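You operate a simulated robot arm through the tools that you are given. There is no shell and no other tool.

You run a simulated robot arm. Do the job below in one go: nothing can be reset, and whatever is moved stays where it is left.

## Task
Tip the strainer basket's stones into the waste bin and refit the basket.
Fine: shut the lid and swing the clamp bar back over it. Set down upright: strainer basket.

It is judged by the outcome, as a careful person would: the job done as asked, and still so three seconds after it is handed in. It fails if anything else is knocked over, pushed out of place, dropped, spilled or broken. A push-on lid holds only when it is set on centred and level and pressed home; a screw cap is set on level and turned clockwise until tight.

## Robot
A 7-joint arm with a two-finger parallel gripper, fixed in place. Base frame: the origin is on the floor under the middle of its stand, x ahead of it, y to its left, z up; the work surface is at about z = 0.6. Lengths are in m, angles in rad, forces in N, time in s.
It reaches about 1.147 m from its shoulder. Its first joint turns from -2.897 to 2.897 rad. Payload 3.43 kg.
The TCP is the grasp point between the finger pads, 0.03 m short of the fingertips. In the tool frame z runs along the fingers and y along their closing line. Largest opening 0.094 m; finger width 0.028, thickness 0.01; the body of the gripper, 0.05 by 0.096 m, starts 0.055 m behind the TCP.
Orientation is that of the tool frame in the base frame, as [roll, pitch, yaw] about the fixed x, y, z axes, in that order (R = Rz(yaw) Ry(pitch) Rx(roll)). With the fingers straight down and closing along the base's y, the tool's x points along the base's -x, its y along +y and its z along -z.

## Interface
- The arm moves only by the tool send_rows. Its arguments are lists of equal length, an entry for each row: "travel": the shift along the tool's x, y, z in units of 200 mm (1.0 is 200 mm), a list of three; "rotation": the turn, a rotation vector about the tool's x, y, z in units of 45 degrees (1.0 is 45 degrees), a list of three. In form: {"travel": [[dx, dy, dz], ...], "rotation": [[rx, ry, rz], ...]}. A call has 1 to 20 rows; each row is the pose to reach, as a shift and turn from the pose commanded when the call began, along the tool's axes at that moment. "claw" is the finger opening in mm, from 0 to 94, set as the call begins (left out, the last holds). A call with a number of a shift or a turn outside -1 to 1 is refused whole. Rows are played at 5 a second. More than 0.05 m and 0.15 rad between two rows, or a gripper value outside its range, and nothing of the call is played. Where a pose cannot be reached the arm comes as near as it can. A force on the tool above 90 N (or 10 N above the force at the start of the call, whichever is more), or a blocked arm, ends the call early, and 0.2 s more pass. The fingers move at their own pace (about 0.045 m/s each) and stop on an object; they squeeze with about 40 N. The grip force told is the motor's: it shows also when the fingers shut on nothing. Time passes only in rows, and 0.2 s behind the last, so rows that repeat a pose let the fingers close. It gives the time, the measured TCP pose, the force on the tool (base axes), the opening and the grip force at its end, in the units of the frame above (readings bear some noise), with the torque about the TCP (base axes, N m) and any sound that the robot's microphone picked up, and new pictures: "show" is both (left out), scene, wrist or none.
- Cameras (640 x 400 px; columns grow to the right, rows downward): "scene" is fixed at [0.0507, -0.4911, 1.6639]; the picture's right is [0.54, -0.84, 0.00], its down [-0.56, -0.36, -0.75] and it looks along [0.63, 0.40, -0.66] (base axes); focal length 326 px, centre (320, 200). "wrist" rides on the gripper at [0.076, 0.014, -0.102] in the tool frame; the picture's right is [-0.18, 0.98, 0.00], its down [-0.75, -0.14, -0.64] and it looks along [-0.63, -0.12, 0.77] (tool axes); focal length 243 px, centre (320, 200).
- probe_pixels(camera, pixels): for up to 12 pixels [column, row] of the newest picture of that camera ("zoom" is the newest enlarged one), the place [x, y, z] in the base frame of the surface seen there, good to about 0.003 m, but the place of the scene camera against the robot may be out by one fixed shift of up to 0.012 m in any direction. The clock stands still meanwhile.
- close_up(camera, box): a new picture of the part [left, top, right, bottom] of that camera's present view, enlarged. The clock stands still meanwhile.
- finish_job(): hands the job in; it is judged then, once.

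Unless the task says otherwise, let go and move clear before handing in.

The tools are called after "Emit:" as a command line: name --argument value ..., lists and objects as JSON in quotes. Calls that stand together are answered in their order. send_rows: Moves the arm, as the interface text tells. Its arguments: {"type":"object","properties":{"travel":{"type":"array"},"rotation":{"type":"array"},"claw":{"type":"number"},"show":{"type":"string","enum":["both","scene","wrist","none"]}},"required":["travel","rotation"]} The other tools are called the same way: probe_pixels (camera, pixels) gives the place of the surface under pixels of a picture; close_up (camera, box) takes an enlarged picture of a part of a camera's view; finish_job () hands the job in.

At the start:

```text
clock: 0.0
tcp_pos: [0.6447, -0.1378, 1.2711]
tcp_rot: [-3.141, 0.001, 3.141]
contact_force: [-0.2, 1.0, -0.5]
wrist_torque: [-0.01, -0.01, -0.03]
grip_width: 0.094
grip_force: 0.1
```

scene: 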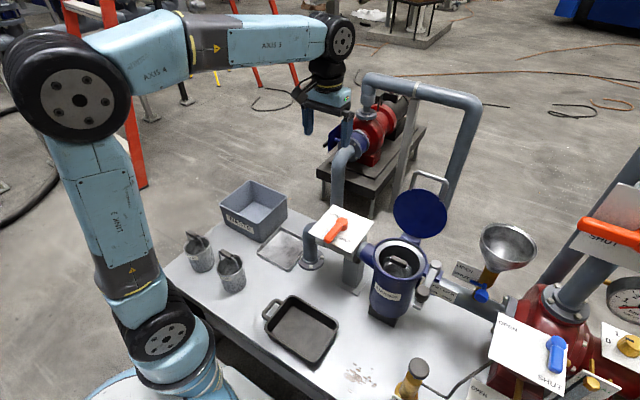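
wrist: 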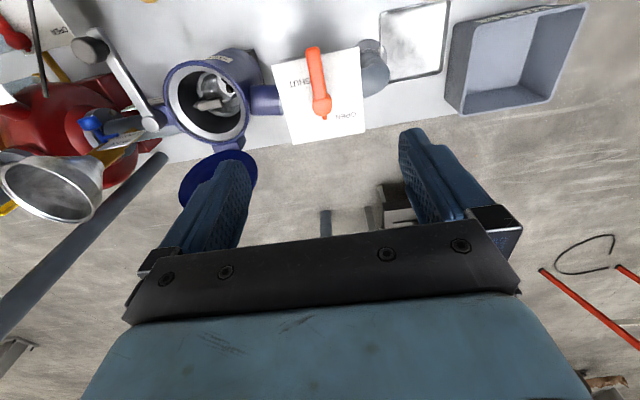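

The scene shows an open strainer pot at about (400,265), with its lid up at (420,212), and a gray bin at (254,208) that is probably the waste bin. I'll take enlarged views to check the details before moving.

Emit:
close_up --camera "scene" --box '[340, 160, 480, 330]'

Emit:
close_up --camera "scene" --box '[170, 170, 350, 300]'

Emit:
close_up --camera "wrist" --box '[60, 10, 300, 160]'

Emit:
close_up --camera "scene" --box '[400, 210, 640, 400]'

```text
2.35 times, centred on (410, 245) of scene
```

zoom: 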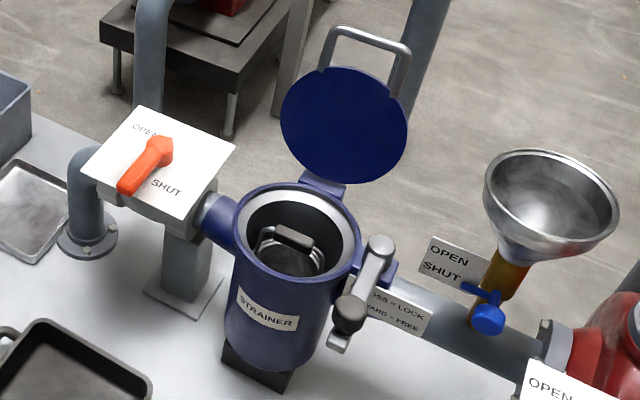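

```text
3.08 times, centred on (260, 235) of scene
```

zoom: 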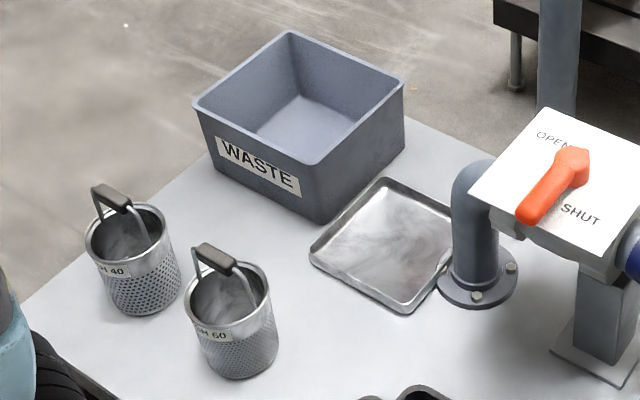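

```text
2.67 times, centred on (180, 85) of wrist
```

zoom: 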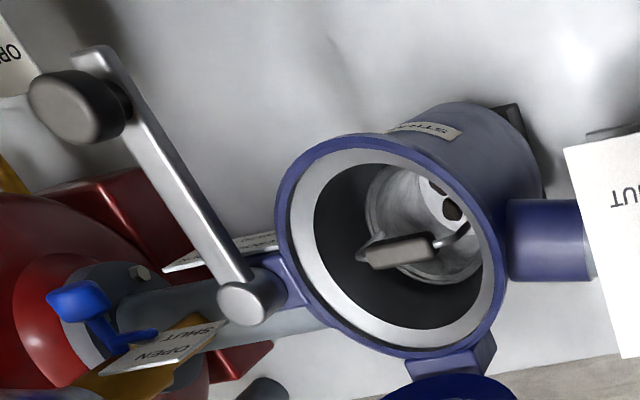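

```text
2.11 times, centred on (520, 305) of scene
```

zoom: 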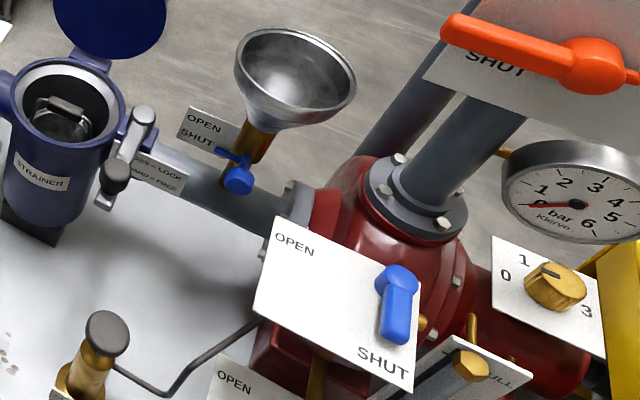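

The basket with its bail handle sits inside the pot, and the clamp bar is on the right with a label at about (440,293). I'll read the label and measure the key geometry.

Emit:
close_up --camera "scene" --box '[415, 270, 465, 310]'

Emit:
close_up --camera "scene" --box '[360, 225, 450, 290]'

Emit:
probe_pixels --camera "scene" --pixels '[[393, 265], [408, 262], [404, 258], [398, 278], [376, 253], [422, 262], [400, 241], [398, 268], [423, 265], [415, 293], [440, 293], [385, 330]]'

Emit:
probe_pixels --camera "scene" --pixels '[[222, 200], [250, 179], [287, 194], [261, 217], [255, 202], [281, 250], [200, 240], [232, 265], [340, 228], [344, 325], [300, 325], [418, 212]]'

```text
10.00 times, centred on (440, 290) of scene
```

zoom: 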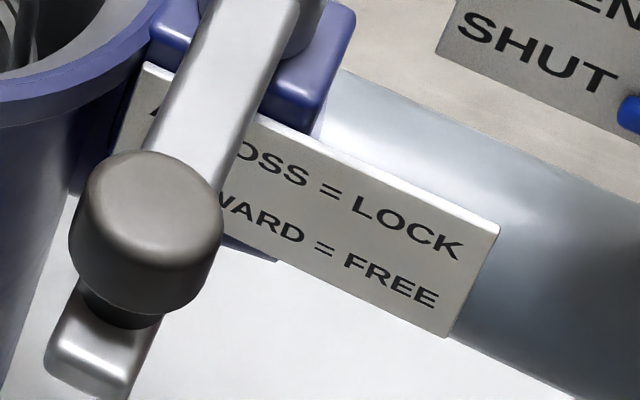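

```text
6.15 times, centred on (405, 258) of scene
```

zoom: 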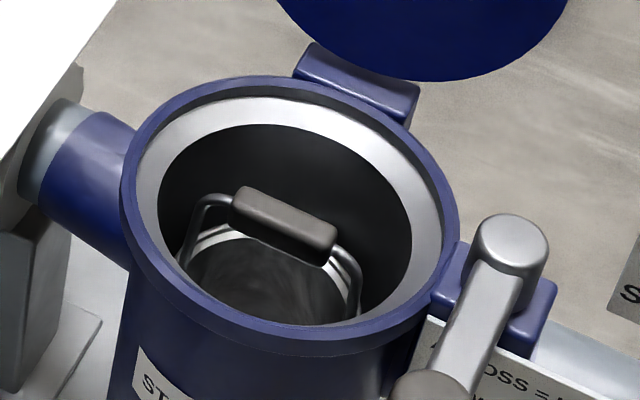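

```text
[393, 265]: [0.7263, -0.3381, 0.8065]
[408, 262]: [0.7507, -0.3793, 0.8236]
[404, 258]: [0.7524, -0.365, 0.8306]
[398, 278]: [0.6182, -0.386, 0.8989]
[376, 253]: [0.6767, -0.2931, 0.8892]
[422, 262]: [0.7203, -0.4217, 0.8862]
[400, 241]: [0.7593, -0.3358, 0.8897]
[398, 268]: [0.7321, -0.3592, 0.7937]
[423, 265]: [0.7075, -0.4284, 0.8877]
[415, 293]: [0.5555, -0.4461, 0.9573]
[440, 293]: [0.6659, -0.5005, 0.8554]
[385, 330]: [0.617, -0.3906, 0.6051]
```

```text
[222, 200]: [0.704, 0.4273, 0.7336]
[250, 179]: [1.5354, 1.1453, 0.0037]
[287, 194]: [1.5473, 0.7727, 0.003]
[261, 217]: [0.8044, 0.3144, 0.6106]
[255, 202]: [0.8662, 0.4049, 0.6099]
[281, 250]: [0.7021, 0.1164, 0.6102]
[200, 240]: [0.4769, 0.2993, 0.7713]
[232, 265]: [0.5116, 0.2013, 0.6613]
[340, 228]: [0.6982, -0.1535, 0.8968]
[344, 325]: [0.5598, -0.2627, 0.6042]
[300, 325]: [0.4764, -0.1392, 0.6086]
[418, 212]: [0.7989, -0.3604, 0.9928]
```

Rim is at z≈0.89, and the basket handle is down inside the pot at around z≈0.83. I'll probe the zoom for finer geometry of the rim, handle and clamp.

Emit:
probe_pixels --camera "zoom" --pixels '[[245, 200], [320, 238], [283, 213], [190, 235], [355, 285], [140, 205], [440, 225], [290, 333], [265, 92], [345, 70], [508, 240], [270, 285]]'

Emit:
probe_pixels --camera "wrist" --pixels '[[210, 104], [222, 108], [195, 106], [200, 65], [245, 100], [170, 100], [215, 140], [150, 124], [90, 48], [125, 90], [220, 180], [225, 88]]'

```text
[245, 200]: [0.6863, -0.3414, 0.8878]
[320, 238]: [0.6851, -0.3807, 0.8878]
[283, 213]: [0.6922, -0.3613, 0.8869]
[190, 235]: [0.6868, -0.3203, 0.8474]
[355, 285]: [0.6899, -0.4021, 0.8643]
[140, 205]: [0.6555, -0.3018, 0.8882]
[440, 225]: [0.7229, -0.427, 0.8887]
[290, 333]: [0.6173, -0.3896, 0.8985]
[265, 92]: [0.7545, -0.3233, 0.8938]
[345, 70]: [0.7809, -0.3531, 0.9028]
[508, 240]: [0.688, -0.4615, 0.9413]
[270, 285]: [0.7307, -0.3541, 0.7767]
```

```text
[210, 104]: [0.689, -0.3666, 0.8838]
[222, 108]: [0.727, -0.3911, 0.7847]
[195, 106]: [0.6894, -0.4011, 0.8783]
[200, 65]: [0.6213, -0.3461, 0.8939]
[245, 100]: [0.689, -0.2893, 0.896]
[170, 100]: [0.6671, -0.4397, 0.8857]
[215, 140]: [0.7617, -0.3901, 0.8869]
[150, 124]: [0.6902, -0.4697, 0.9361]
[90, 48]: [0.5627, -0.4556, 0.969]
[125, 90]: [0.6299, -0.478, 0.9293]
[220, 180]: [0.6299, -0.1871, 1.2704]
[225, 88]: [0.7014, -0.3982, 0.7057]
```

The wrist camera gives handle grip at about (0.689, -0.367, 0.884), running along y; scene readings are offset by several mm. Next I'll measure the waste bin rim and look at the clamp and lid more closely.

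Emit:
close_up --camera "scene" --box '[210, 170, 300, 250]'

Emit:
probe_pixels --camera "wrist" --pixels '[[447, 108], [466, 20], [586, 4], [550, 104], [500, 60], [470, 112], [456, 60], [320, 78], [370, 65], [410, 40]]'

```text
5.00 times, centred on (255, 210) of scene
```

zoom: 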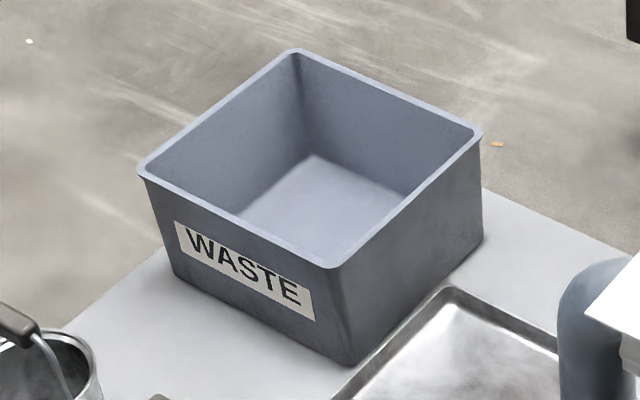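

```text
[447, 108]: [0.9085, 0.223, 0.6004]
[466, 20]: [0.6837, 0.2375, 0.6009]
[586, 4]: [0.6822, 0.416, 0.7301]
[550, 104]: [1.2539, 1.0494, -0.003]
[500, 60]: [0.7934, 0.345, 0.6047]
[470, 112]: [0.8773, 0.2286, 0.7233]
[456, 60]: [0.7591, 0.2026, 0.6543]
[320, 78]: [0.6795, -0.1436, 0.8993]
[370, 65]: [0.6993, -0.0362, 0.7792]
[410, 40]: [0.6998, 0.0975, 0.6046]
```

Emit:
probe_pixels --camera "zoom" --pixels '[[145, 170], [330, 265], [477, 133], [297, 53], [230, 218], [400, 205], [390, 90], [215, 110], [320, 200]]'

Emit:
close_up --camera "scene" --box '[385, 165, 455, 300]'

```text
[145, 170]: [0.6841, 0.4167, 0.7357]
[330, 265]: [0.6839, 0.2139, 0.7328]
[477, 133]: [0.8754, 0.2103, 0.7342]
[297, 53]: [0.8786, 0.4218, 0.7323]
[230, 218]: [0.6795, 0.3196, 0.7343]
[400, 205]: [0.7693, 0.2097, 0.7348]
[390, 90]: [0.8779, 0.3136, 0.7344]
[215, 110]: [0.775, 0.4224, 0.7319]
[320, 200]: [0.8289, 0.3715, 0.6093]
```

```text
2.96 times, centred on (420, 232) of scene
```

zoom: 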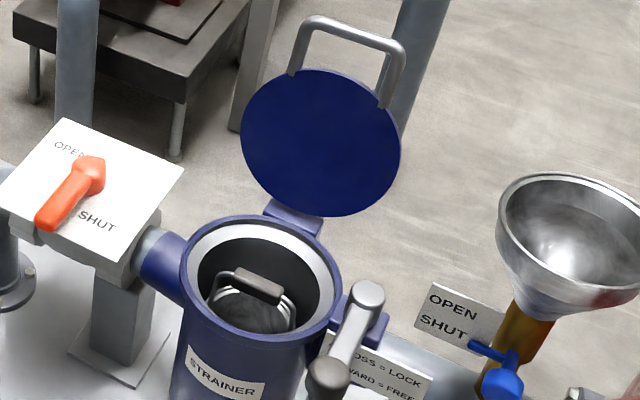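

Bin rim spans about x 0.68–0.88, y 0.21–0.42, z 0.73. Next, the lid and its U-handle (zoom ~(345,40)) and the clamp bar.

Emit:
probe_pixels --camera "zoom" --pixels '[[350, 30], [300, 50], [393, 75], [312, 26], [398, 52], [275, 100], [320, 75], [385, 170], [320, 140], [290, 215], [250, 150], [320, 210]]'

Emit:
probe_pixels --camera "scene" --pixels '[[424, 280], [428, 268], [418, 285], [412, 306], [420, 290], [435, 275], [432, 266], [438, 258]]'

```text
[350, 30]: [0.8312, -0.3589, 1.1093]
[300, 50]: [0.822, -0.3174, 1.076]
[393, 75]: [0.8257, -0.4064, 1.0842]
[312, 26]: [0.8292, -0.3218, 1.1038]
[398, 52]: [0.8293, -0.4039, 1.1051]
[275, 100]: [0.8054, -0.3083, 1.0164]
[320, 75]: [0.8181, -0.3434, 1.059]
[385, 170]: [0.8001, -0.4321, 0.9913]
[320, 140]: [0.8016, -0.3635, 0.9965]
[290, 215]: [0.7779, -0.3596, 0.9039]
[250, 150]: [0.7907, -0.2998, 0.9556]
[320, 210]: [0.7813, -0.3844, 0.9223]
```

```text
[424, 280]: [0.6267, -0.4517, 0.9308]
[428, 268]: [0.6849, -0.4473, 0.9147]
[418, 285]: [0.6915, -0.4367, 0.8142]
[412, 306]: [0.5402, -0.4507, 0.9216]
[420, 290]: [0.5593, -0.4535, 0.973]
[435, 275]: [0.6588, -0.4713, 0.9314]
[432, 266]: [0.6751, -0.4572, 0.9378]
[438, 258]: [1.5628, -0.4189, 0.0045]
```

The lid leans back about 15° past vertical, hinged at x≈0.78, with its U-handle in the plane of the lid, and the clamp points toward the robot (free). I'll move over the pot while turning the gripper toward closing along x, then look down.

Emit:
send_rows --travel '[[-0.02, -0.09, 0], [-0.04, -0.19, 0], [-0.06, -0.28, 0], [-0.09, -0.38, 0], [-0.11, -0.47, 0], [-0.13, -0.57, 0], [-0.15, -0.66, 0], [-0.18, -0.76, 0], [-0.2, -0.85, 0], [-0.22, -0.95, 0]]' --rotation '[[0, 0, 0.1], [0, 0, 0.2], [0, 0, 0.3], [0, 0, 0.4], [0, 0, 0.5], [0, 0, 0.6], [0, 0, 0.7], [0, 0, 0.8], [0, 0, 0.9], [0, 0, 1.0]]' --show "none"

```text
clock: 2.2
tcp_pos: [0.688, -0.328, 1.2711]
tcp_rot: [-3.141, -0.001, 2.354]
contact_force: [-0.6, -0.1, -0.7]
wrist_torque: [-0.05, -0.01, 0.0]
grip_width: 0.094
grip_force: 0.0
```

Reached (0.688,-0.328) with yaw 2.354 as commanded. I'll finish the turn to close along x, centre over the handle, and look.

Emit:
send_rows --travel '[[-0.02, -0.02, 0], [-0.04, -0.04, 0], [-0.06, -0.06, 0], [-0.08, -0.08, 0], [-0.1, -0.095, 0], [-0.12, -0.115, 0], [-0.141, -0.134, 0], [-0.141, -0.134, 0]]' --rotation '[[0, 0, 0.15], [0, 0, 0.3], [0, 0, 0.45], [0, 0, 0.6], [0, 0, 0.75], [0, 0, 0.9], [0, 0, 1.0], [0, 0, 1.0]]' --show "both"

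```text
clock: 4.0
tcp_pos: [0.6894, -0.3668, 1.2707]
tcp_rot: [3.141, 0.001, 1.569]
contact_force: [0.5, 0.0, 0.0]
wrist_torque: [-0.03, 0.0, 0.0]
grip_width: 0.0939
grip_force: 0.0
```

scene: 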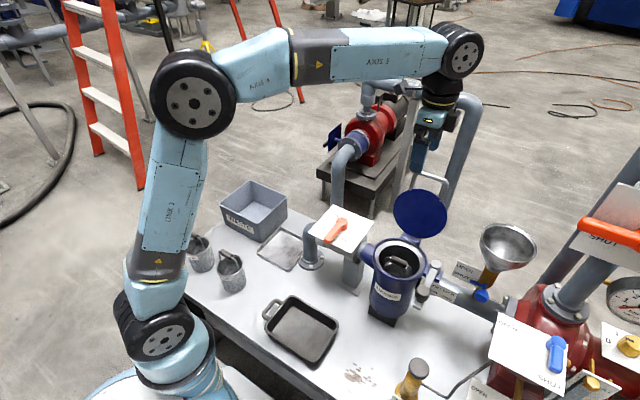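
wrist: 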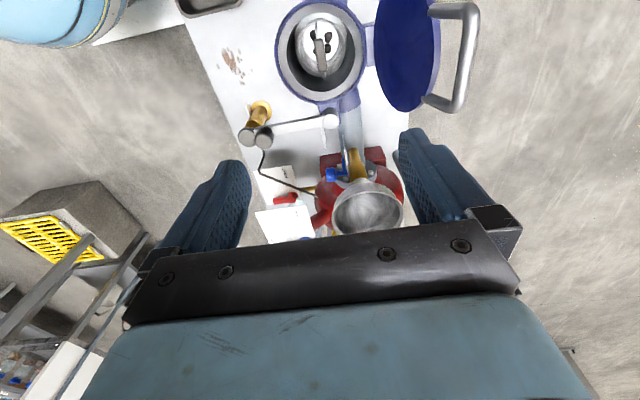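

The wrist view now shows the pot at (320,45) with the basket and stones, and the lid at (410,55). I'll enlarge and probe for the handle, basket and pot geometry.

Emit:
close_up --camera "wrist" --box '[250, 0, 490, 150]'

Emit:
close_up --camera "wrist" --box '[270, 0, 366, 100]'

```text
2.67 times, centred on (370, 75) of wrist
```

zoom: 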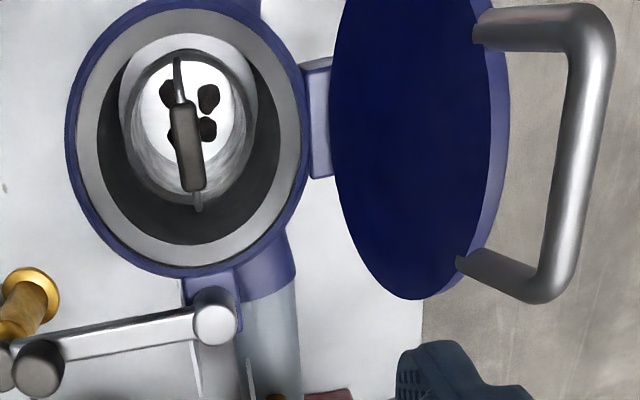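

```text
4.00 times, centred on (318, 50) of wrist
```

zoom: 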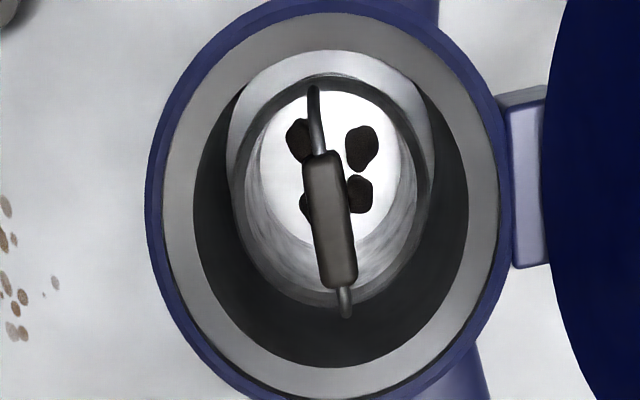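

Emit:
probe_pixels --camera "zoom" --pixels '[[322, 165], [338, 275], [328, 215], [308, 215], [348, 215], [314, 95], [345, 305], [182, 220], [483, 200], [330, 375], [350, 35], [360, 190]]'

Emit:
probe_pixels --camera "wrist" --pixels '[[459, 60], [450, 105], [470, 10], [435, 65], [433, 98], [380, 60], [405, 60], [432, 40], [331, 119], [262, 128], [300, 122], [252, 133]]'

```text
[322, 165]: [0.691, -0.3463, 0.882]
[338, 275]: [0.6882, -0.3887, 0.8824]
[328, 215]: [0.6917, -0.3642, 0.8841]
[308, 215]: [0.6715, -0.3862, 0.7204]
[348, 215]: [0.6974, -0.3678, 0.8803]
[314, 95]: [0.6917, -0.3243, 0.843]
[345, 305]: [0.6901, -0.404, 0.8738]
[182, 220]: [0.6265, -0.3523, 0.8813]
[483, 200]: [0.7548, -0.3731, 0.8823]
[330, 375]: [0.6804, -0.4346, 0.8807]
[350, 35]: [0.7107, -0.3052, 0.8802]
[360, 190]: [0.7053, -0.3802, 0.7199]
```

```text
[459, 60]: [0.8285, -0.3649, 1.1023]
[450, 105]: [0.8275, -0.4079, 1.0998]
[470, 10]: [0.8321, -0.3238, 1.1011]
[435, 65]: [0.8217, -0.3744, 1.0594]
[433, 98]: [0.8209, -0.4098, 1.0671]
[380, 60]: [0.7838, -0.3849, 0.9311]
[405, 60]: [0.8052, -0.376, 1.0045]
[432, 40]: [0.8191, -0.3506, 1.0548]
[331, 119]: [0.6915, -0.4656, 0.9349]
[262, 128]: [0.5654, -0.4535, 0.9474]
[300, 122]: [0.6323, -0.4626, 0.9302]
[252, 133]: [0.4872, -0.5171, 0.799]
```

Handle bar is centred at about (0.690,-0.366), top z≈0.884, and about 15 mm wide; the black stones lie at the basket bottom (z≈0.71). I'll narrow the fingers to 42 mm and start down.

Emit:
send_rows --travel '[[0.001, 0.005, 0.15], [0.001, 0.005, 0.3], [0.001, 0.005, 0.45], [0.001, 0.005, 0.6], [0.001, 0.005, 0.75], [0.001, 0.005, 0.9], [0.001, 0.005, 1.0]]' --rotation '[[0, 0, 0], [0, 0, 0], [0, 0, 0], [0, 0, 0], [0, 0, 0], [0, 0, 0], [0, 0, 0]]' --claw 42 --show "none"

Emit:
send_rows --travel '[[0, 0, 0.15], [0, 0, 0.3], [0, 0, 0.45], [0, 0, 0.5], [0, 0, 0.5]]' --rotation '[[0, 0, 0], [0, 0, 0], [0, 0, 0], [0, 0, 0], [0, 0, 0]]' --show "both"

```text
clock: 5.6
tcp_pos: [0.6901, -0.3671, 1.0703]
tcp_rot: [-3.14, -0.001, 1.57]
contact_force: [-0.6, -0.2, -1.1]
wrist_torque: [-0.02, -0.01, -0.02]
grip_width: 0.042
grip_force: 0.0
```

```text
clock: 6.8
tcp_pos: [0.6896, -0.3674, 0.9698]
tcp_rot: [-3.14, -0.002, 1.572]
contact_force: [0.2, -0.4, -1.0]
wrist_torque: [-0.01, -0.01, -0.02]
grip_width: 0.0421
grip_force: 0.0
```

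scene: 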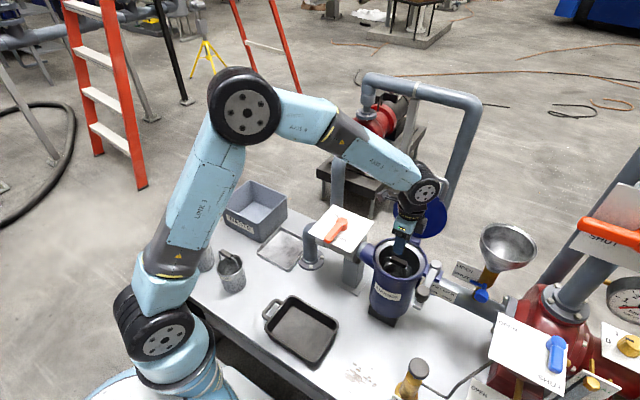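
wrist: 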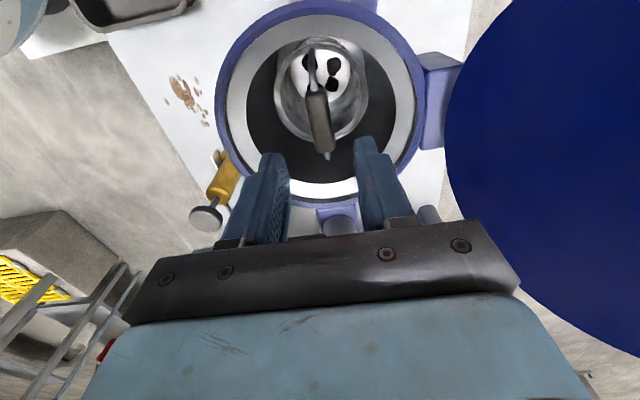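

The fingers straddle the handle bar (318,120) evenly. I'll re-measure the bar from this closer view before going down.

Emit:
probe_pixels --camera "wrist" --pixels '[[316, 95], [320, 120], [324, 148], [309, 120], [331, 120], [311, 55], [327, 157], [285, 95], [355, 95], [330, 60], [370, 110], [275, 110]]'

Emit:
close_up --camera "wrist" --box '[240, 10, 400, 180]'

```text
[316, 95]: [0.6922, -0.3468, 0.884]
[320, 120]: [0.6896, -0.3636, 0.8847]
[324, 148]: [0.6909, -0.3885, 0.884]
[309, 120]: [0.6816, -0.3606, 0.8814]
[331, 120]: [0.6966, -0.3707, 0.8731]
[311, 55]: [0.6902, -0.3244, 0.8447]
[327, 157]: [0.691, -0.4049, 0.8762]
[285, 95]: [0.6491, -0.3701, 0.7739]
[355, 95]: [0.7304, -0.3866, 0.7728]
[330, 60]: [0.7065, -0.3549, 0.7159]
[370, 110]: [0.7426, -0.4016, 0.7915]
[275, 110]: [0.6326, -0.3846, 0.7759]
```

```text
2.35 times, centred on (320, 95) of wrist
```

zoom: 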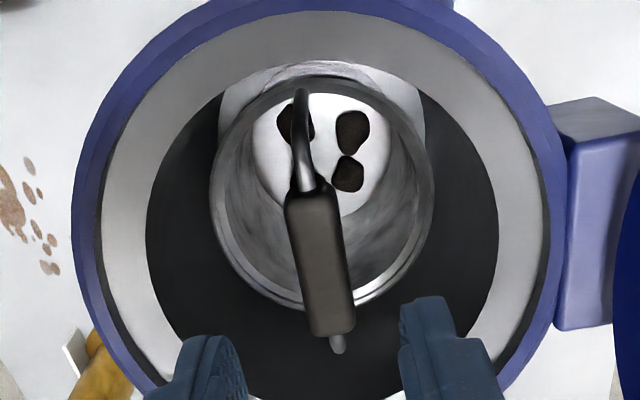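

Bar spans x≈0.682–0.698, and the TCP is on centre. I'll lower to z≈0.875 around the bar.

Emit:
send_rows --travel '[[0, 0, 0.1], [0, 0, 0.2], [0, 0.002, 0.3], [0, 0.002, 0.38], [0, 0.002, 0.44], [0, 0.002, 0.474], [0, 0.002, 0.474]]' --rotation '[[0, 0, 0], [0, 0, 0], [0, 0, 0], [0, 0, 0], [0, 0, 0], [0, 0, 0], [0, 0, 0]]' --show "both"

```text
clock: 8.4
tcp_pos: [0.6905, -0.3672, 0.8752]
tcp_rot: [3.141, 0.0, 1.572]
contact_force: [0.9, -0.6, 0.4]
wrist_torque: [-0.03, 0.01, 0.01]
grip_width: 0.0419
grip_force: 0.1
```

scene: 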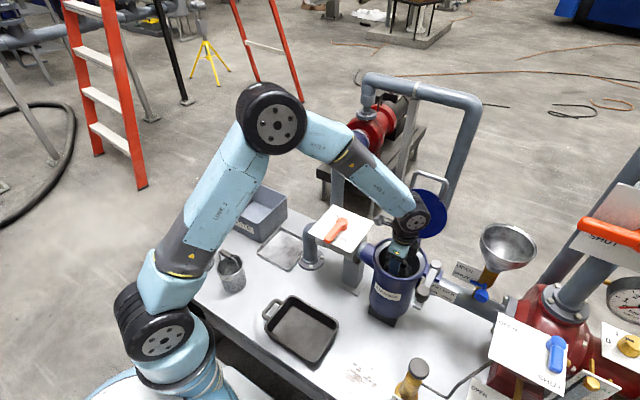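
wrist: 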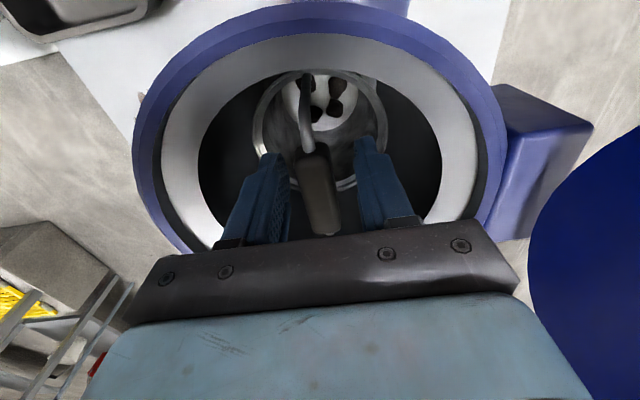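

The bar (320,190) is between the fingers at the right height with no contact force. Closing on it.

Emit:
send_rows --travel '[[0, 0, 0], [0, 0, 0], [0, 0, 0], [0, 0, 0], [0, 0, 0]]' --rotation '[[0, 0, 0], [0, 0, 0], [0, 0, 0], [0, 0, 0], [0, 0, 0]]' --claw 0 --show "wrist"

```text
clock: 9.6
tcp_pos: [0.6901, -0.3659, 0.8753]
tcp_rot: [-3.141, 0.0, 1.571]
contact_force: [0.1, 0.0, 0.4]
wrist_torque: [-0.03, 0.0, -0.02]
grip_width: 0.0221
grip_force: 39.5
```

wrist: 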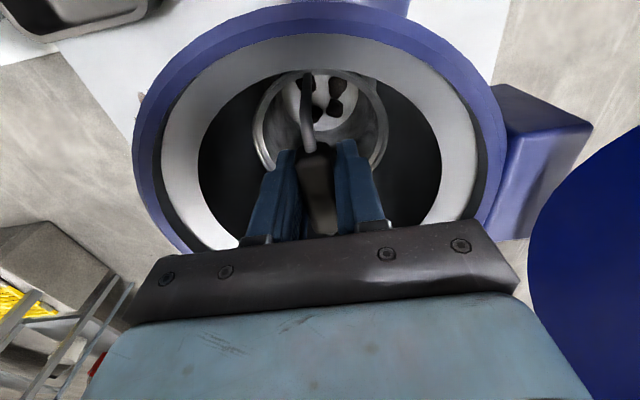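

Gripped at 22 mm with 39.5 N. I'll lift straight up slowly and watch the force.

Emit:
send_rows --travel '[[0, 0, -0.05], [0, 0, -0.1], [0, 0, -0.15], [0, 0, -0.22], [0, 0, -0.3], [0, 0, -0.3]]' --rotation '[[0, 0, 0], [0, 0, 0], [0, 0, 0], [0, 0, 0], [0, 0, 0], [0, 0, 0]]' --show "both"

```text
clock: 11.0
tcp_pos: [0.6902, -0.3682, 0.9368]
tcp_rot: [-3.14, 0.0, 1.569]
contact_force: [0.4, -0.5, -2.0]
wrist_torque: [-0.01, 0.02, 0.0]
grip_width: 0.0218
grip_force: 39.9
```

scene: 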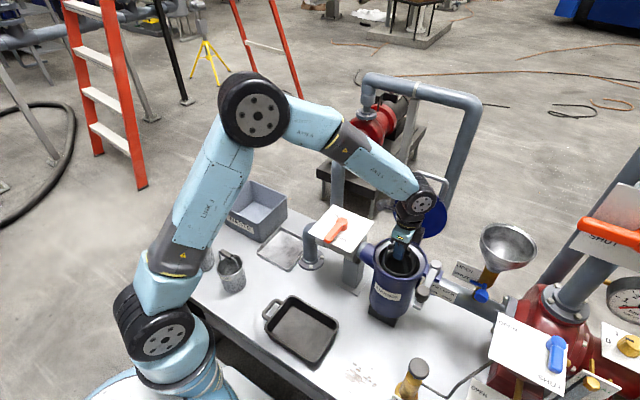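
wrist: 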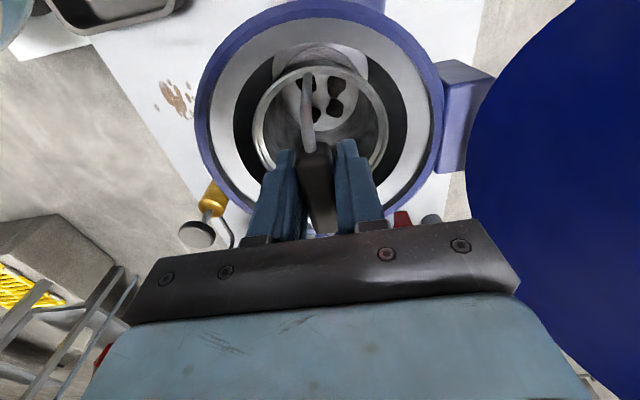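

The basket is lifting cleanly (about 2 N), still hanging upright. I'll continue up until its bottom clears the pot and valve.

Emit:
send_rows --travel '[[0, 0, -0.12], [0, 0, -0.24], [0, 0, -0.36], [0, 0, -0.48], [0, 0, -0.6], [0, 0, -0.72], [0, 0, -0.84], [0, 0, -1.0]]' --rotation '[[0, 0, 0], [0, 0, 0], [0, 0, 0], [0, 0, 0], [0, 0, 0], [0, 0, 0], [0, 0, 0], [0, 0, 0]]' --show "none"

Emit:
send_rows --travel '[[0, 0, -0.12], [0, 0, -0.24], [0, 0, -0.3], [0, 0, -0.3]]' --rotation '[[0, 0, 0], [0, 0, 0], [0, 0, 0], [0, 0, 0]]' --show "both"

```text
clock: 12.8
tcp_pos: [0.6911, -0.3659, 1.1337]
tcp_rot: [-3.138, -0.002, 1.57]
contact_force: [0.0, -0.1, -1.8]
wrist_torque: [0.01, 0.01, -0.02]
grip_width: 0.022
grip_force: 39.9
```

```text
clock: 13.8
tcp_pos: [0.6901, -0.3661, 1.1944]
tcp_rot: [3.141, 0.001, 1.573]
contact_force: [0.1, 0.2, -1.2]
wrist_torque: [-0.01, 0.01, -0.01]
grip_width: 0.0221
grip_force: 40.1
```

scene: 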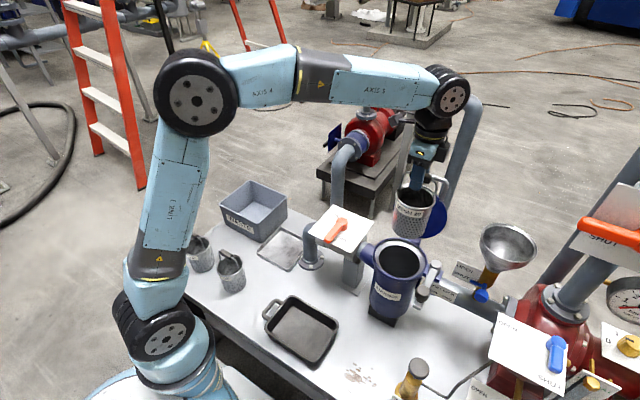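
wrist: 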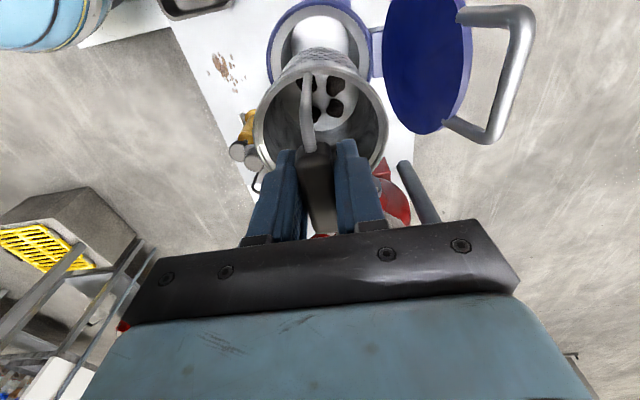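

The basket is out with the stones still in it. I'll check the empty pot's seat and the basket close up.

Emit:
close_up --camera "scene" --box '[365, 160, 465, 280]'

Emit:
close_up --camera "scene" --box '[355, 230, 445, 290]'

Emit:
probe_pixels --camera "scene" --pixels '[[394, 235], [433, 205], [400, 205], [405, 187], [415, 236], [398, 262], [405, 255], [410, 265], [390, 262], [412, 172]]'

```text
3.33 times, centred on (415, 220) of scene
```

zoom: 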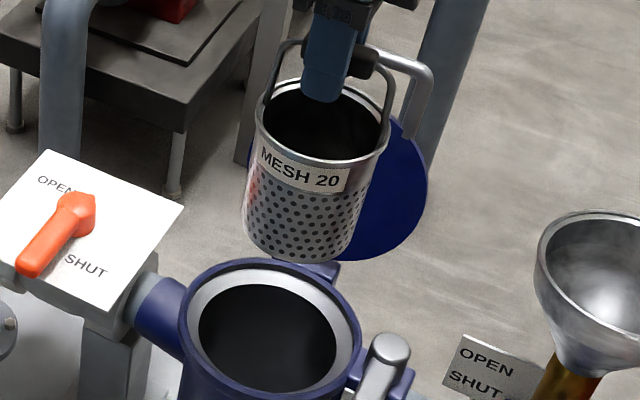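

```text
6.67 times, centred on (400, 260) of scene
```

zoom: 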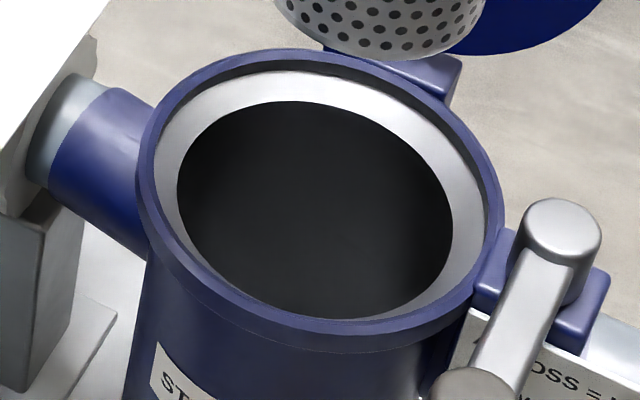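

```text
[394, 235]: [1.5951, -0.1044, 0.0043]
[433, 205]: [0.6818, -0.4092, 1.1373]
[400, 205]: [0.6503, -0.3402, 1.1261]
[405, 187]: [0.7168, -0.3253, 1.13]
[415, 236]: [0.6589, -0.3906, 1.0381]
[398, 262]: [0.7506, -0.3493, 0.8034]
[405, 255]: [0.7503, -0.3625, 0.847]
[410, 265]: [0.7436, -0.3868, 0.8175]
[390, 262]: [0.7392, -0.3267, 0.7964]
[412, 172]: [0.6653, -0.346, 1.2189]
```

The basket is labelled MESH 20, and its rim is about 65 mm below the TCP. I'll check the pipe near the transfer path before moving to the bin.

Emit:
probe_pixels --camera "scene" --pixels '[[338, 185], [350, 152], [311, 240], [337, 222], [345, 235], [201, 236], [229, 252], [247, 195], [225, 195], [262, 230], [440, 150], [390, 80]]'

```text
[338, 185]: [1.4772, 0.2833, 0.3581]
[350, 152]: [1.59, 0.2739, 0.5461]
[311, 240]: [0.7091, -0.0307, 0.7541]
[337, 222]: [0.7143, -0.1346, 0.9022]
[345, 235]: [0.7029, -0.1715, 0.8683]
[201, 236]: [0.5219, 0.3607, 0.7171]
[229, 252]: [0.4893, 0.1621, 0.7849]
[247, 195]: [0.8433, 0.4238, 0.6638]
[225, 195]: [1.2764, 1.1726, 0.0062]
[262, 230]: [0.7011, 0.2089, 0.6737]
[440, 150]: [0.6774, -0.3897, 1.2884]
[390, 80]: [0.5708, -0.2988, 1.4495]
```

The pipe is far back and the transfer path at this height is clear (basket bottom ≈1.01, valve plate 0.90). I'll carry the basket left toward the bin at constant height.

Emit:
send_rows --travel '[[0.1, 0.015, 0], [0.25, 0.035, 0], [0.4, 0.06, 0], [0.55, 0.08, 0], [0.7, 0.1, 0], [0.85, 0.12, 0], [1.0, 0.15, 0]]' --rotation '[[0, 0, 0], [0, 0, 0], [0, 0, 0], [0, 0, 0], [0, 0, 0], [0, 0, 0], [0, 0, 0]]' --show "none"

Emit:
send_rows --travel '[[0.1, 0.015, 0], [0.25, 0.035, 0], [0.4, 0.06, 0], [0.55, 0.08, 0], [0.7, 0.1, 0], [0.85, 0.12, 0], [1.0, 0.15, 0]]' --rotation '[[0, 0, 0], [0, 0, 0], [0, 0, 0], [0, 0, 0], [0, 0, 0], [0, 0, 0], [0, 0, 0]]' --show "both"

```text
clock: 15.4
tcp_pos: [0.7204, -0.1668, 1.1949]
tcp_rot: [-3.14, 0.0, 1.57]
contact_force: [-0.2, 0.0, -2.3]
wrist_torque: [0.05, -0.05, -0.01]
grip_width: 0.0216
grip_force: 40.0
```

```text
clock: 17.0
tcp_pos: [0.7511, 0.0328, 1.1954]
tcp_rot: [-3.142, 0.001, 1.568]
contact_force: [-0.2, 0.3, -2.0]
wrist_torque: [0.0, 0.03, -0.01]
grip_width: 0.022
grip_force: 39.5
```

scene: 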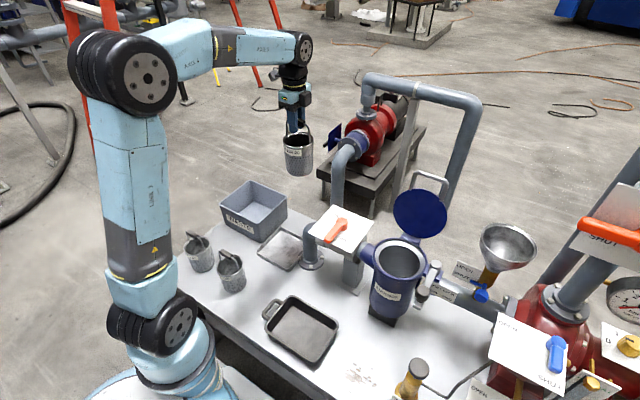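
wrist: 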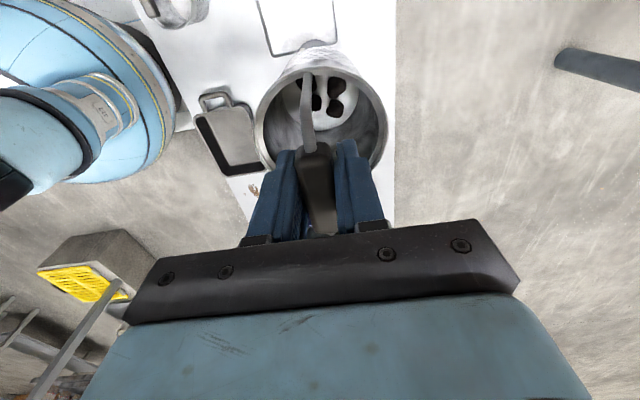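

The basket hangs upright with the stones inside and the load is steady at 2 N. Continuing left to just over the near part of the bin.

Emit:
send_rows --travel '[[0.1, 0.015, 0], [0.25, 0.035, 0], [0.4, 0.06, 0], [0.55, 0.08, 0], [0.7, 0.1, 0], [0.85, 0.12, 0], [1.0, 0.14, 0], [1.0, 0.14, 0]]' --rotation '[[0, 0, 0], [0, 0, 0], [0, 0, 0], [0, 0, 0], [0, 0, 0], [0, 0, 0], [0, 0, 0], [0, 0, 0]]' --show "both"

```text
clock: 18.8
tcp_pos: [0.7781, 0.2329, 1.1956]
tcp_rot: [-3.141, -0.001, 1.571]
contact_force: [0.0, -0.5, -3.0]
wrist_torque: [-0.02, 0.0, -0.01]
grip_width: 0.0219
grip_force: 39.7
```

scene: 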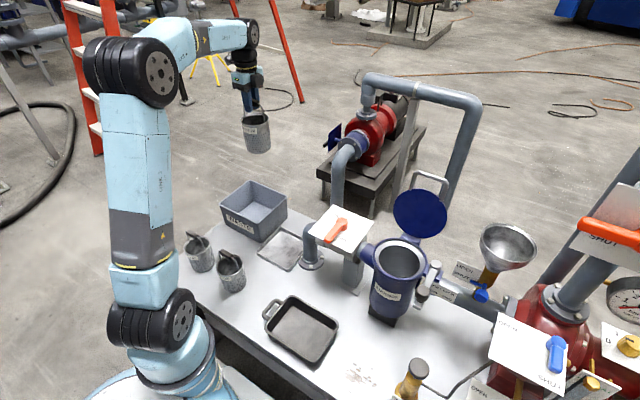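
wrist: 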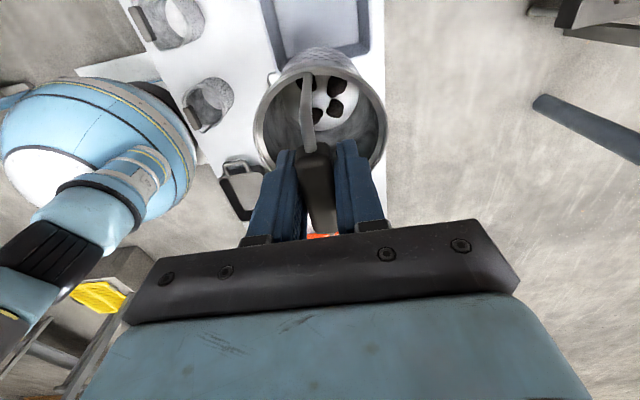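

Now over the bin's near side at y=0.233. I'll start tilting about the finger-closing axis (fingers swinging toward +y), the first 45° at this height, to see how the arm handles it.

Emit:
send_rows --travel '[[0, 0, 0], [0, 0, 0], [0, 0, 0], [0, 0, 0], [0, 0, 0], [0, 0, 0], [0, 0, 0], [0, 0, 0], [0, 0, 0], [0, 0, 0], [0, 0, 0]]' --rotation '[[0, 0.1, 0], [0, 0.2, 0], [0, 0.3, 0], [0, 0.4, 0], [0, 0.5, 0], [0, 0.6, 0], [0, 0.7, 0], [0, 0.8, 0], [0, 0.9, 0], [0, 1.0, 0], [0, 1.0, 0]]' --show "both"

```text
clock: 21.2
tcp_pos: [0.7789, 0.2348, 1.1949]
tcp_rot: [-3.141, -0.787, 1.568]
contact_force: [-1.3, 0.9, -1.3]
wrist_torque: [-0.17, -0.01, -0.01]
grip_width: 0.0219
grip_force: 39.8
```

scene: 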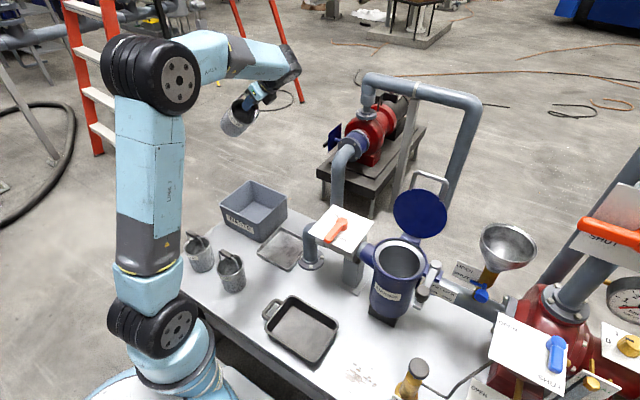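
wrist: 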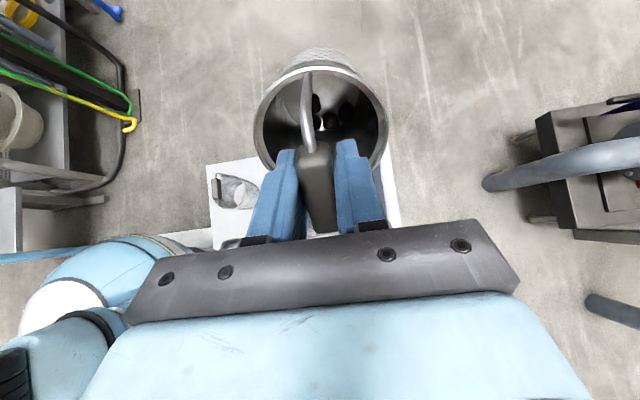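

At 45° the basket follows with no slip and the stones are still inside. I'll tilt on to about 80° while lowering 0.2 m toward the bin.

Emit:
send_rows --travel '[[-0.065, 0, 0.076], [-0.131, 0, 0.152], [-0.196, 0, 0.228], [-0.262, 0, 0.304], [-0.327, 0, 0.38], [-0.392, 0, 0.456], [-0.458, 0, 0.532], [-0.523, 0, 0.608], [-0.589, 0, 0.684], [-0.654, 0, 0.76], [-0.654, 0, 0.76]]' --rotation '[[0, 0.078, 0], [0, 0.156, 0], [0, 0.234, 0], [0, 0.312, 0], [0, 0.39, 0], [0, 0.468, 0], [0, 0.546, 0], [0, 0.624, 0], [0, 0.702, 0], [0, 0.78, 0], [0, 0.78, 0]]' --show "both"

```text
clock: 23.6
tcp_pos: [0.7776, 0.248, 0.9949]
tcp_rot: [-3.138, -1.398, 1.568]
contact_force: [0.6, -0.3, -1.6]
wrist_torque: [-0.18, 0.0, -0.01]
grip_width: 0.022
grip_force: 40.4
```

scene: 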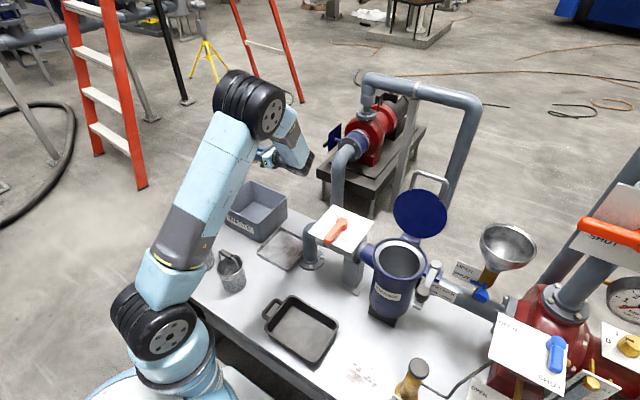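
wrist: 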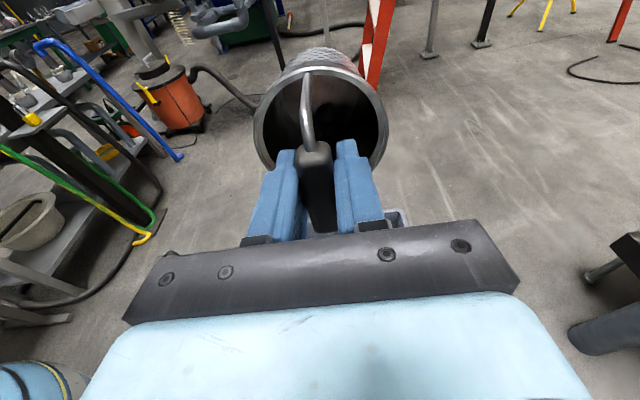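

At 80° tilt the basket is still holding the stones and the arm moves freely. I'll lower to z≈0.90 so the mouth is close above the bin, reaching 90°.

Emit:
send_rows --travel '[[-0.1, 0, 0.027], [-0.2, 0, 0.053], [-0.3, 0, 0.08], [-0.4, 0, 0.106], [-0.461, 0, 0.122], [-0.461, 0, 0.122]]' --rotation '[[0, 0.05, 0], [0, 0.1, 0], [0, 0.15, 0], [0, 0.2, 0], [0, 0.222, 0], [0, 0.222, 0]]' --show "both"

```text
clock: 25.0
tcp_pos: [0.7787, 0.2576, 0.8997]
tcp_rot: [-0.408, -1.571, -1.162]
contact_force: [0.7, -0.6, -2.3]
wrist_torque: [-0.26, -0.01, 0.01]
grip_width: 0.0221
grip_force: 40.3
```

scene: 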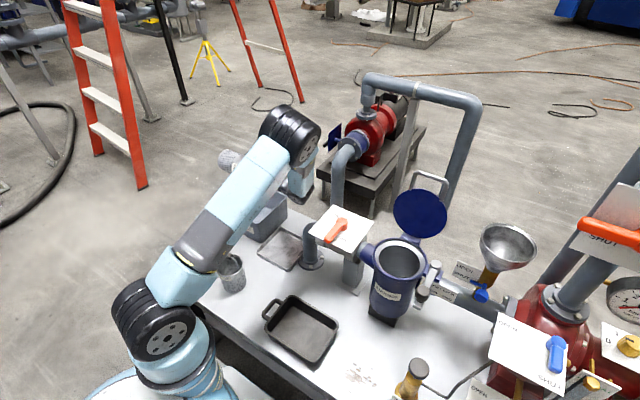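
wrist: 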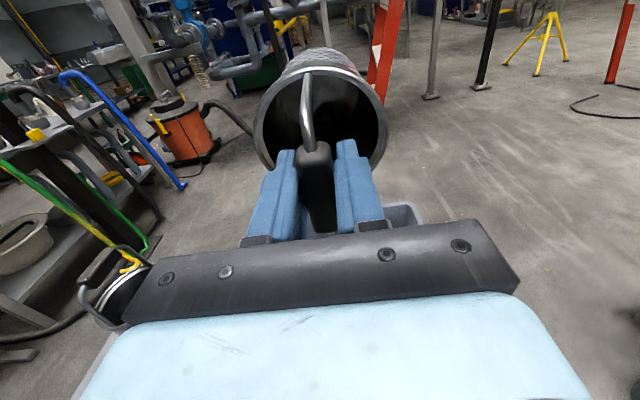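

At 90° and z=0.90, the mouth is above the bin and nothing has fallen yet. I'll look for the stones, then tilt slowly past horizontal.

Emit:
close_up --camera "wrist" --box '[240, 40, 430, 250]'

Emit:
probe_pixels --camera "wrist" --pixels '[[405, 215], [110, 290], [270, 120], [375, 130], [320, 55]]'

Emit:
close_up --camera "scene" --box '[190, 90, 370, 290]'

```text
1.90 times, centred on (335, 145) of wrist
```

zoom: 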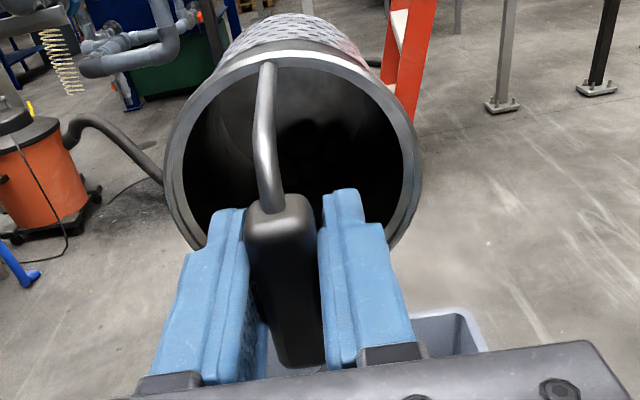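

```text
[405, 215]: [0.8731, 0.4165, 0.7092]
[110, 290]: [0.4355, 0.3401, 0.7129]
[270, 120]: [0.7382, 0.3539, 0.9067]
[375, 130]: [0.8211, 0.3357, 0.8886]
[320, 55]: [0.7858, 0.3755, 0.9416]
```

```text
2.00 times, centred on (280, 190) of scene
```

zoom: 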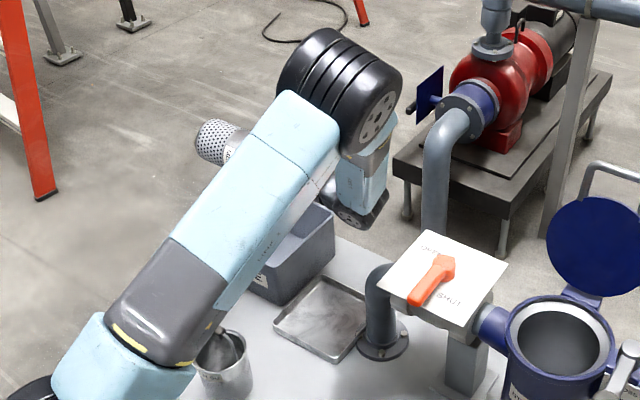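

The stones are still in the dark of the basket, and the rim is at y≈0.335, well inside the bin span. I'll tilt slowly on to about 112°.

Emit:
send_rows --travel '[[0, 0, 0], [0, 0, 0], [0, 0, 0], [0, 0, 0], [0, 0, 0], [0, 0, 0], [0, 0, 0], [0, 0, 0], [0, 0, 0], [0, 0, 0]]' --rotation '[[0, 0.06, 0], [0, 0.12, 0], [0, 0.18, 0], [0, 0.24, 0], [0, 0.3, 0], [0, 0.36, 0], [0, 0.42, 0], [0, 0.48, 0], [0, 0.48, 0], [0, 0.48, 0]]' --show "both"

```text
clock: 27.2
tcp_pos: [0.7782, 0.2564, 0.9012]
tcp_rot: [-0.002, -1.192, -1.569]
contact_force: [0.4, -0.3, -2.8]
wrist_torque: [-0.16, 0.0, -0.03]
grip_width: 0.0218
grip_force: 40.4
```

scene: 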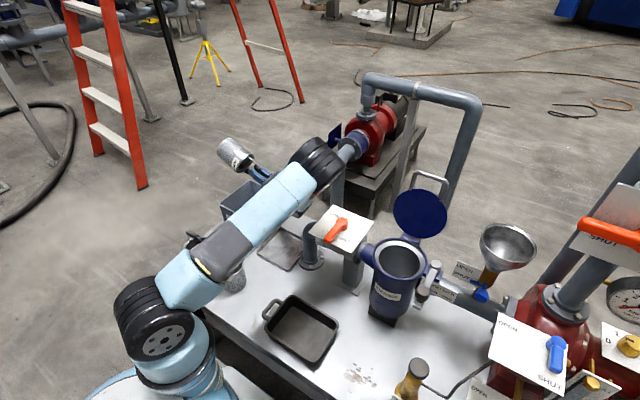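
wrist: 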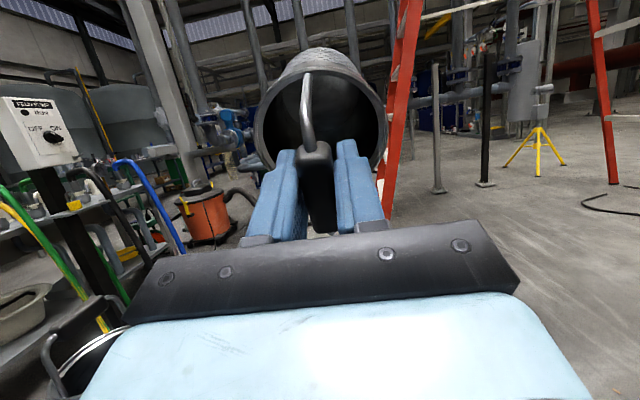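

Tilted to 112°, stones seemingly still inside. The upper arm and elbow have come down lower, so I'll check their clearance over the spare baskets and the valve.

Emit:
probe_pixels --camera "scene" --pixels '[[318, 160], [290, 195], [235, 240], [195, 275], [300, 205], [340, 175], [230, 155], [250, 170], [265, 180], [232, 275], [193, 237]]'

Emit:
close_up --camera "scene" --box '[180, 120, 370, 300]'

Emit:
close_up --camera "wrist" --box '[240, 40, 430, 250]'

```text
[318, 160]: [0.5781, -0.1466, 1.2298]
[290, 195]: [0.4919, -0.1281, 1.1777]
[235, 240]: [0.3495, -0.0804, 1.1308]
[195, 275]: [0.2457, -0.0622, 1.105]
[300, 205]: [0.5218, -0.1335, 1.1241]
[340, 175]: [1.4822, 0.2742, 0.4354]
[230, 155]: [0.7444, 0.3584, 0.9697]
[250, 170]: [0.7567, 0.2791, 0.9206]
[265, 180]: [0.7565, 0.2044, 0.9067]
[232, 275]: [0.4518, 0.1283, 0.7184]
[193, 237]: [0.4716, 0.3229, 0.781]
```

```text
2.22 times, centred on (275, 210) of scene
```

zoom: 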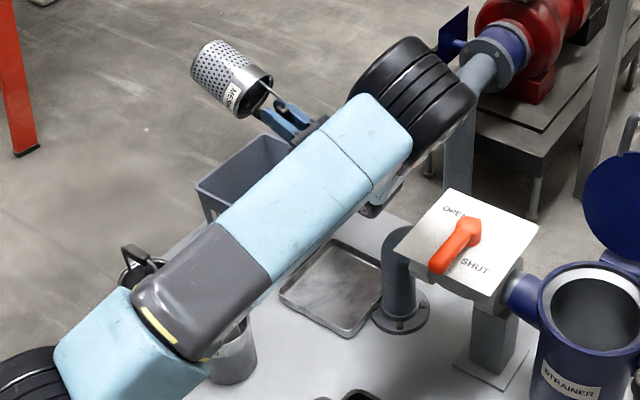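

```text
1.90 times, centred on (335, 145) of wrist
```

zoom: 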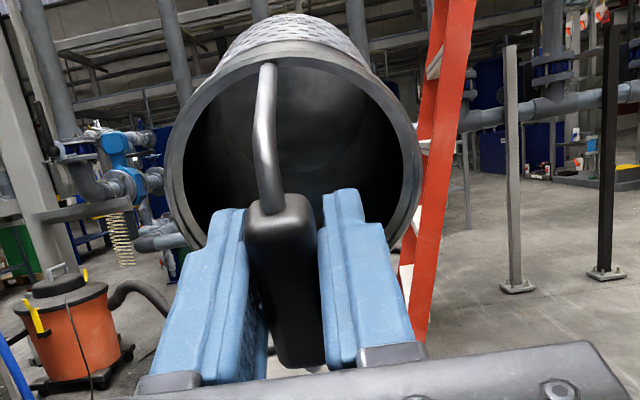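

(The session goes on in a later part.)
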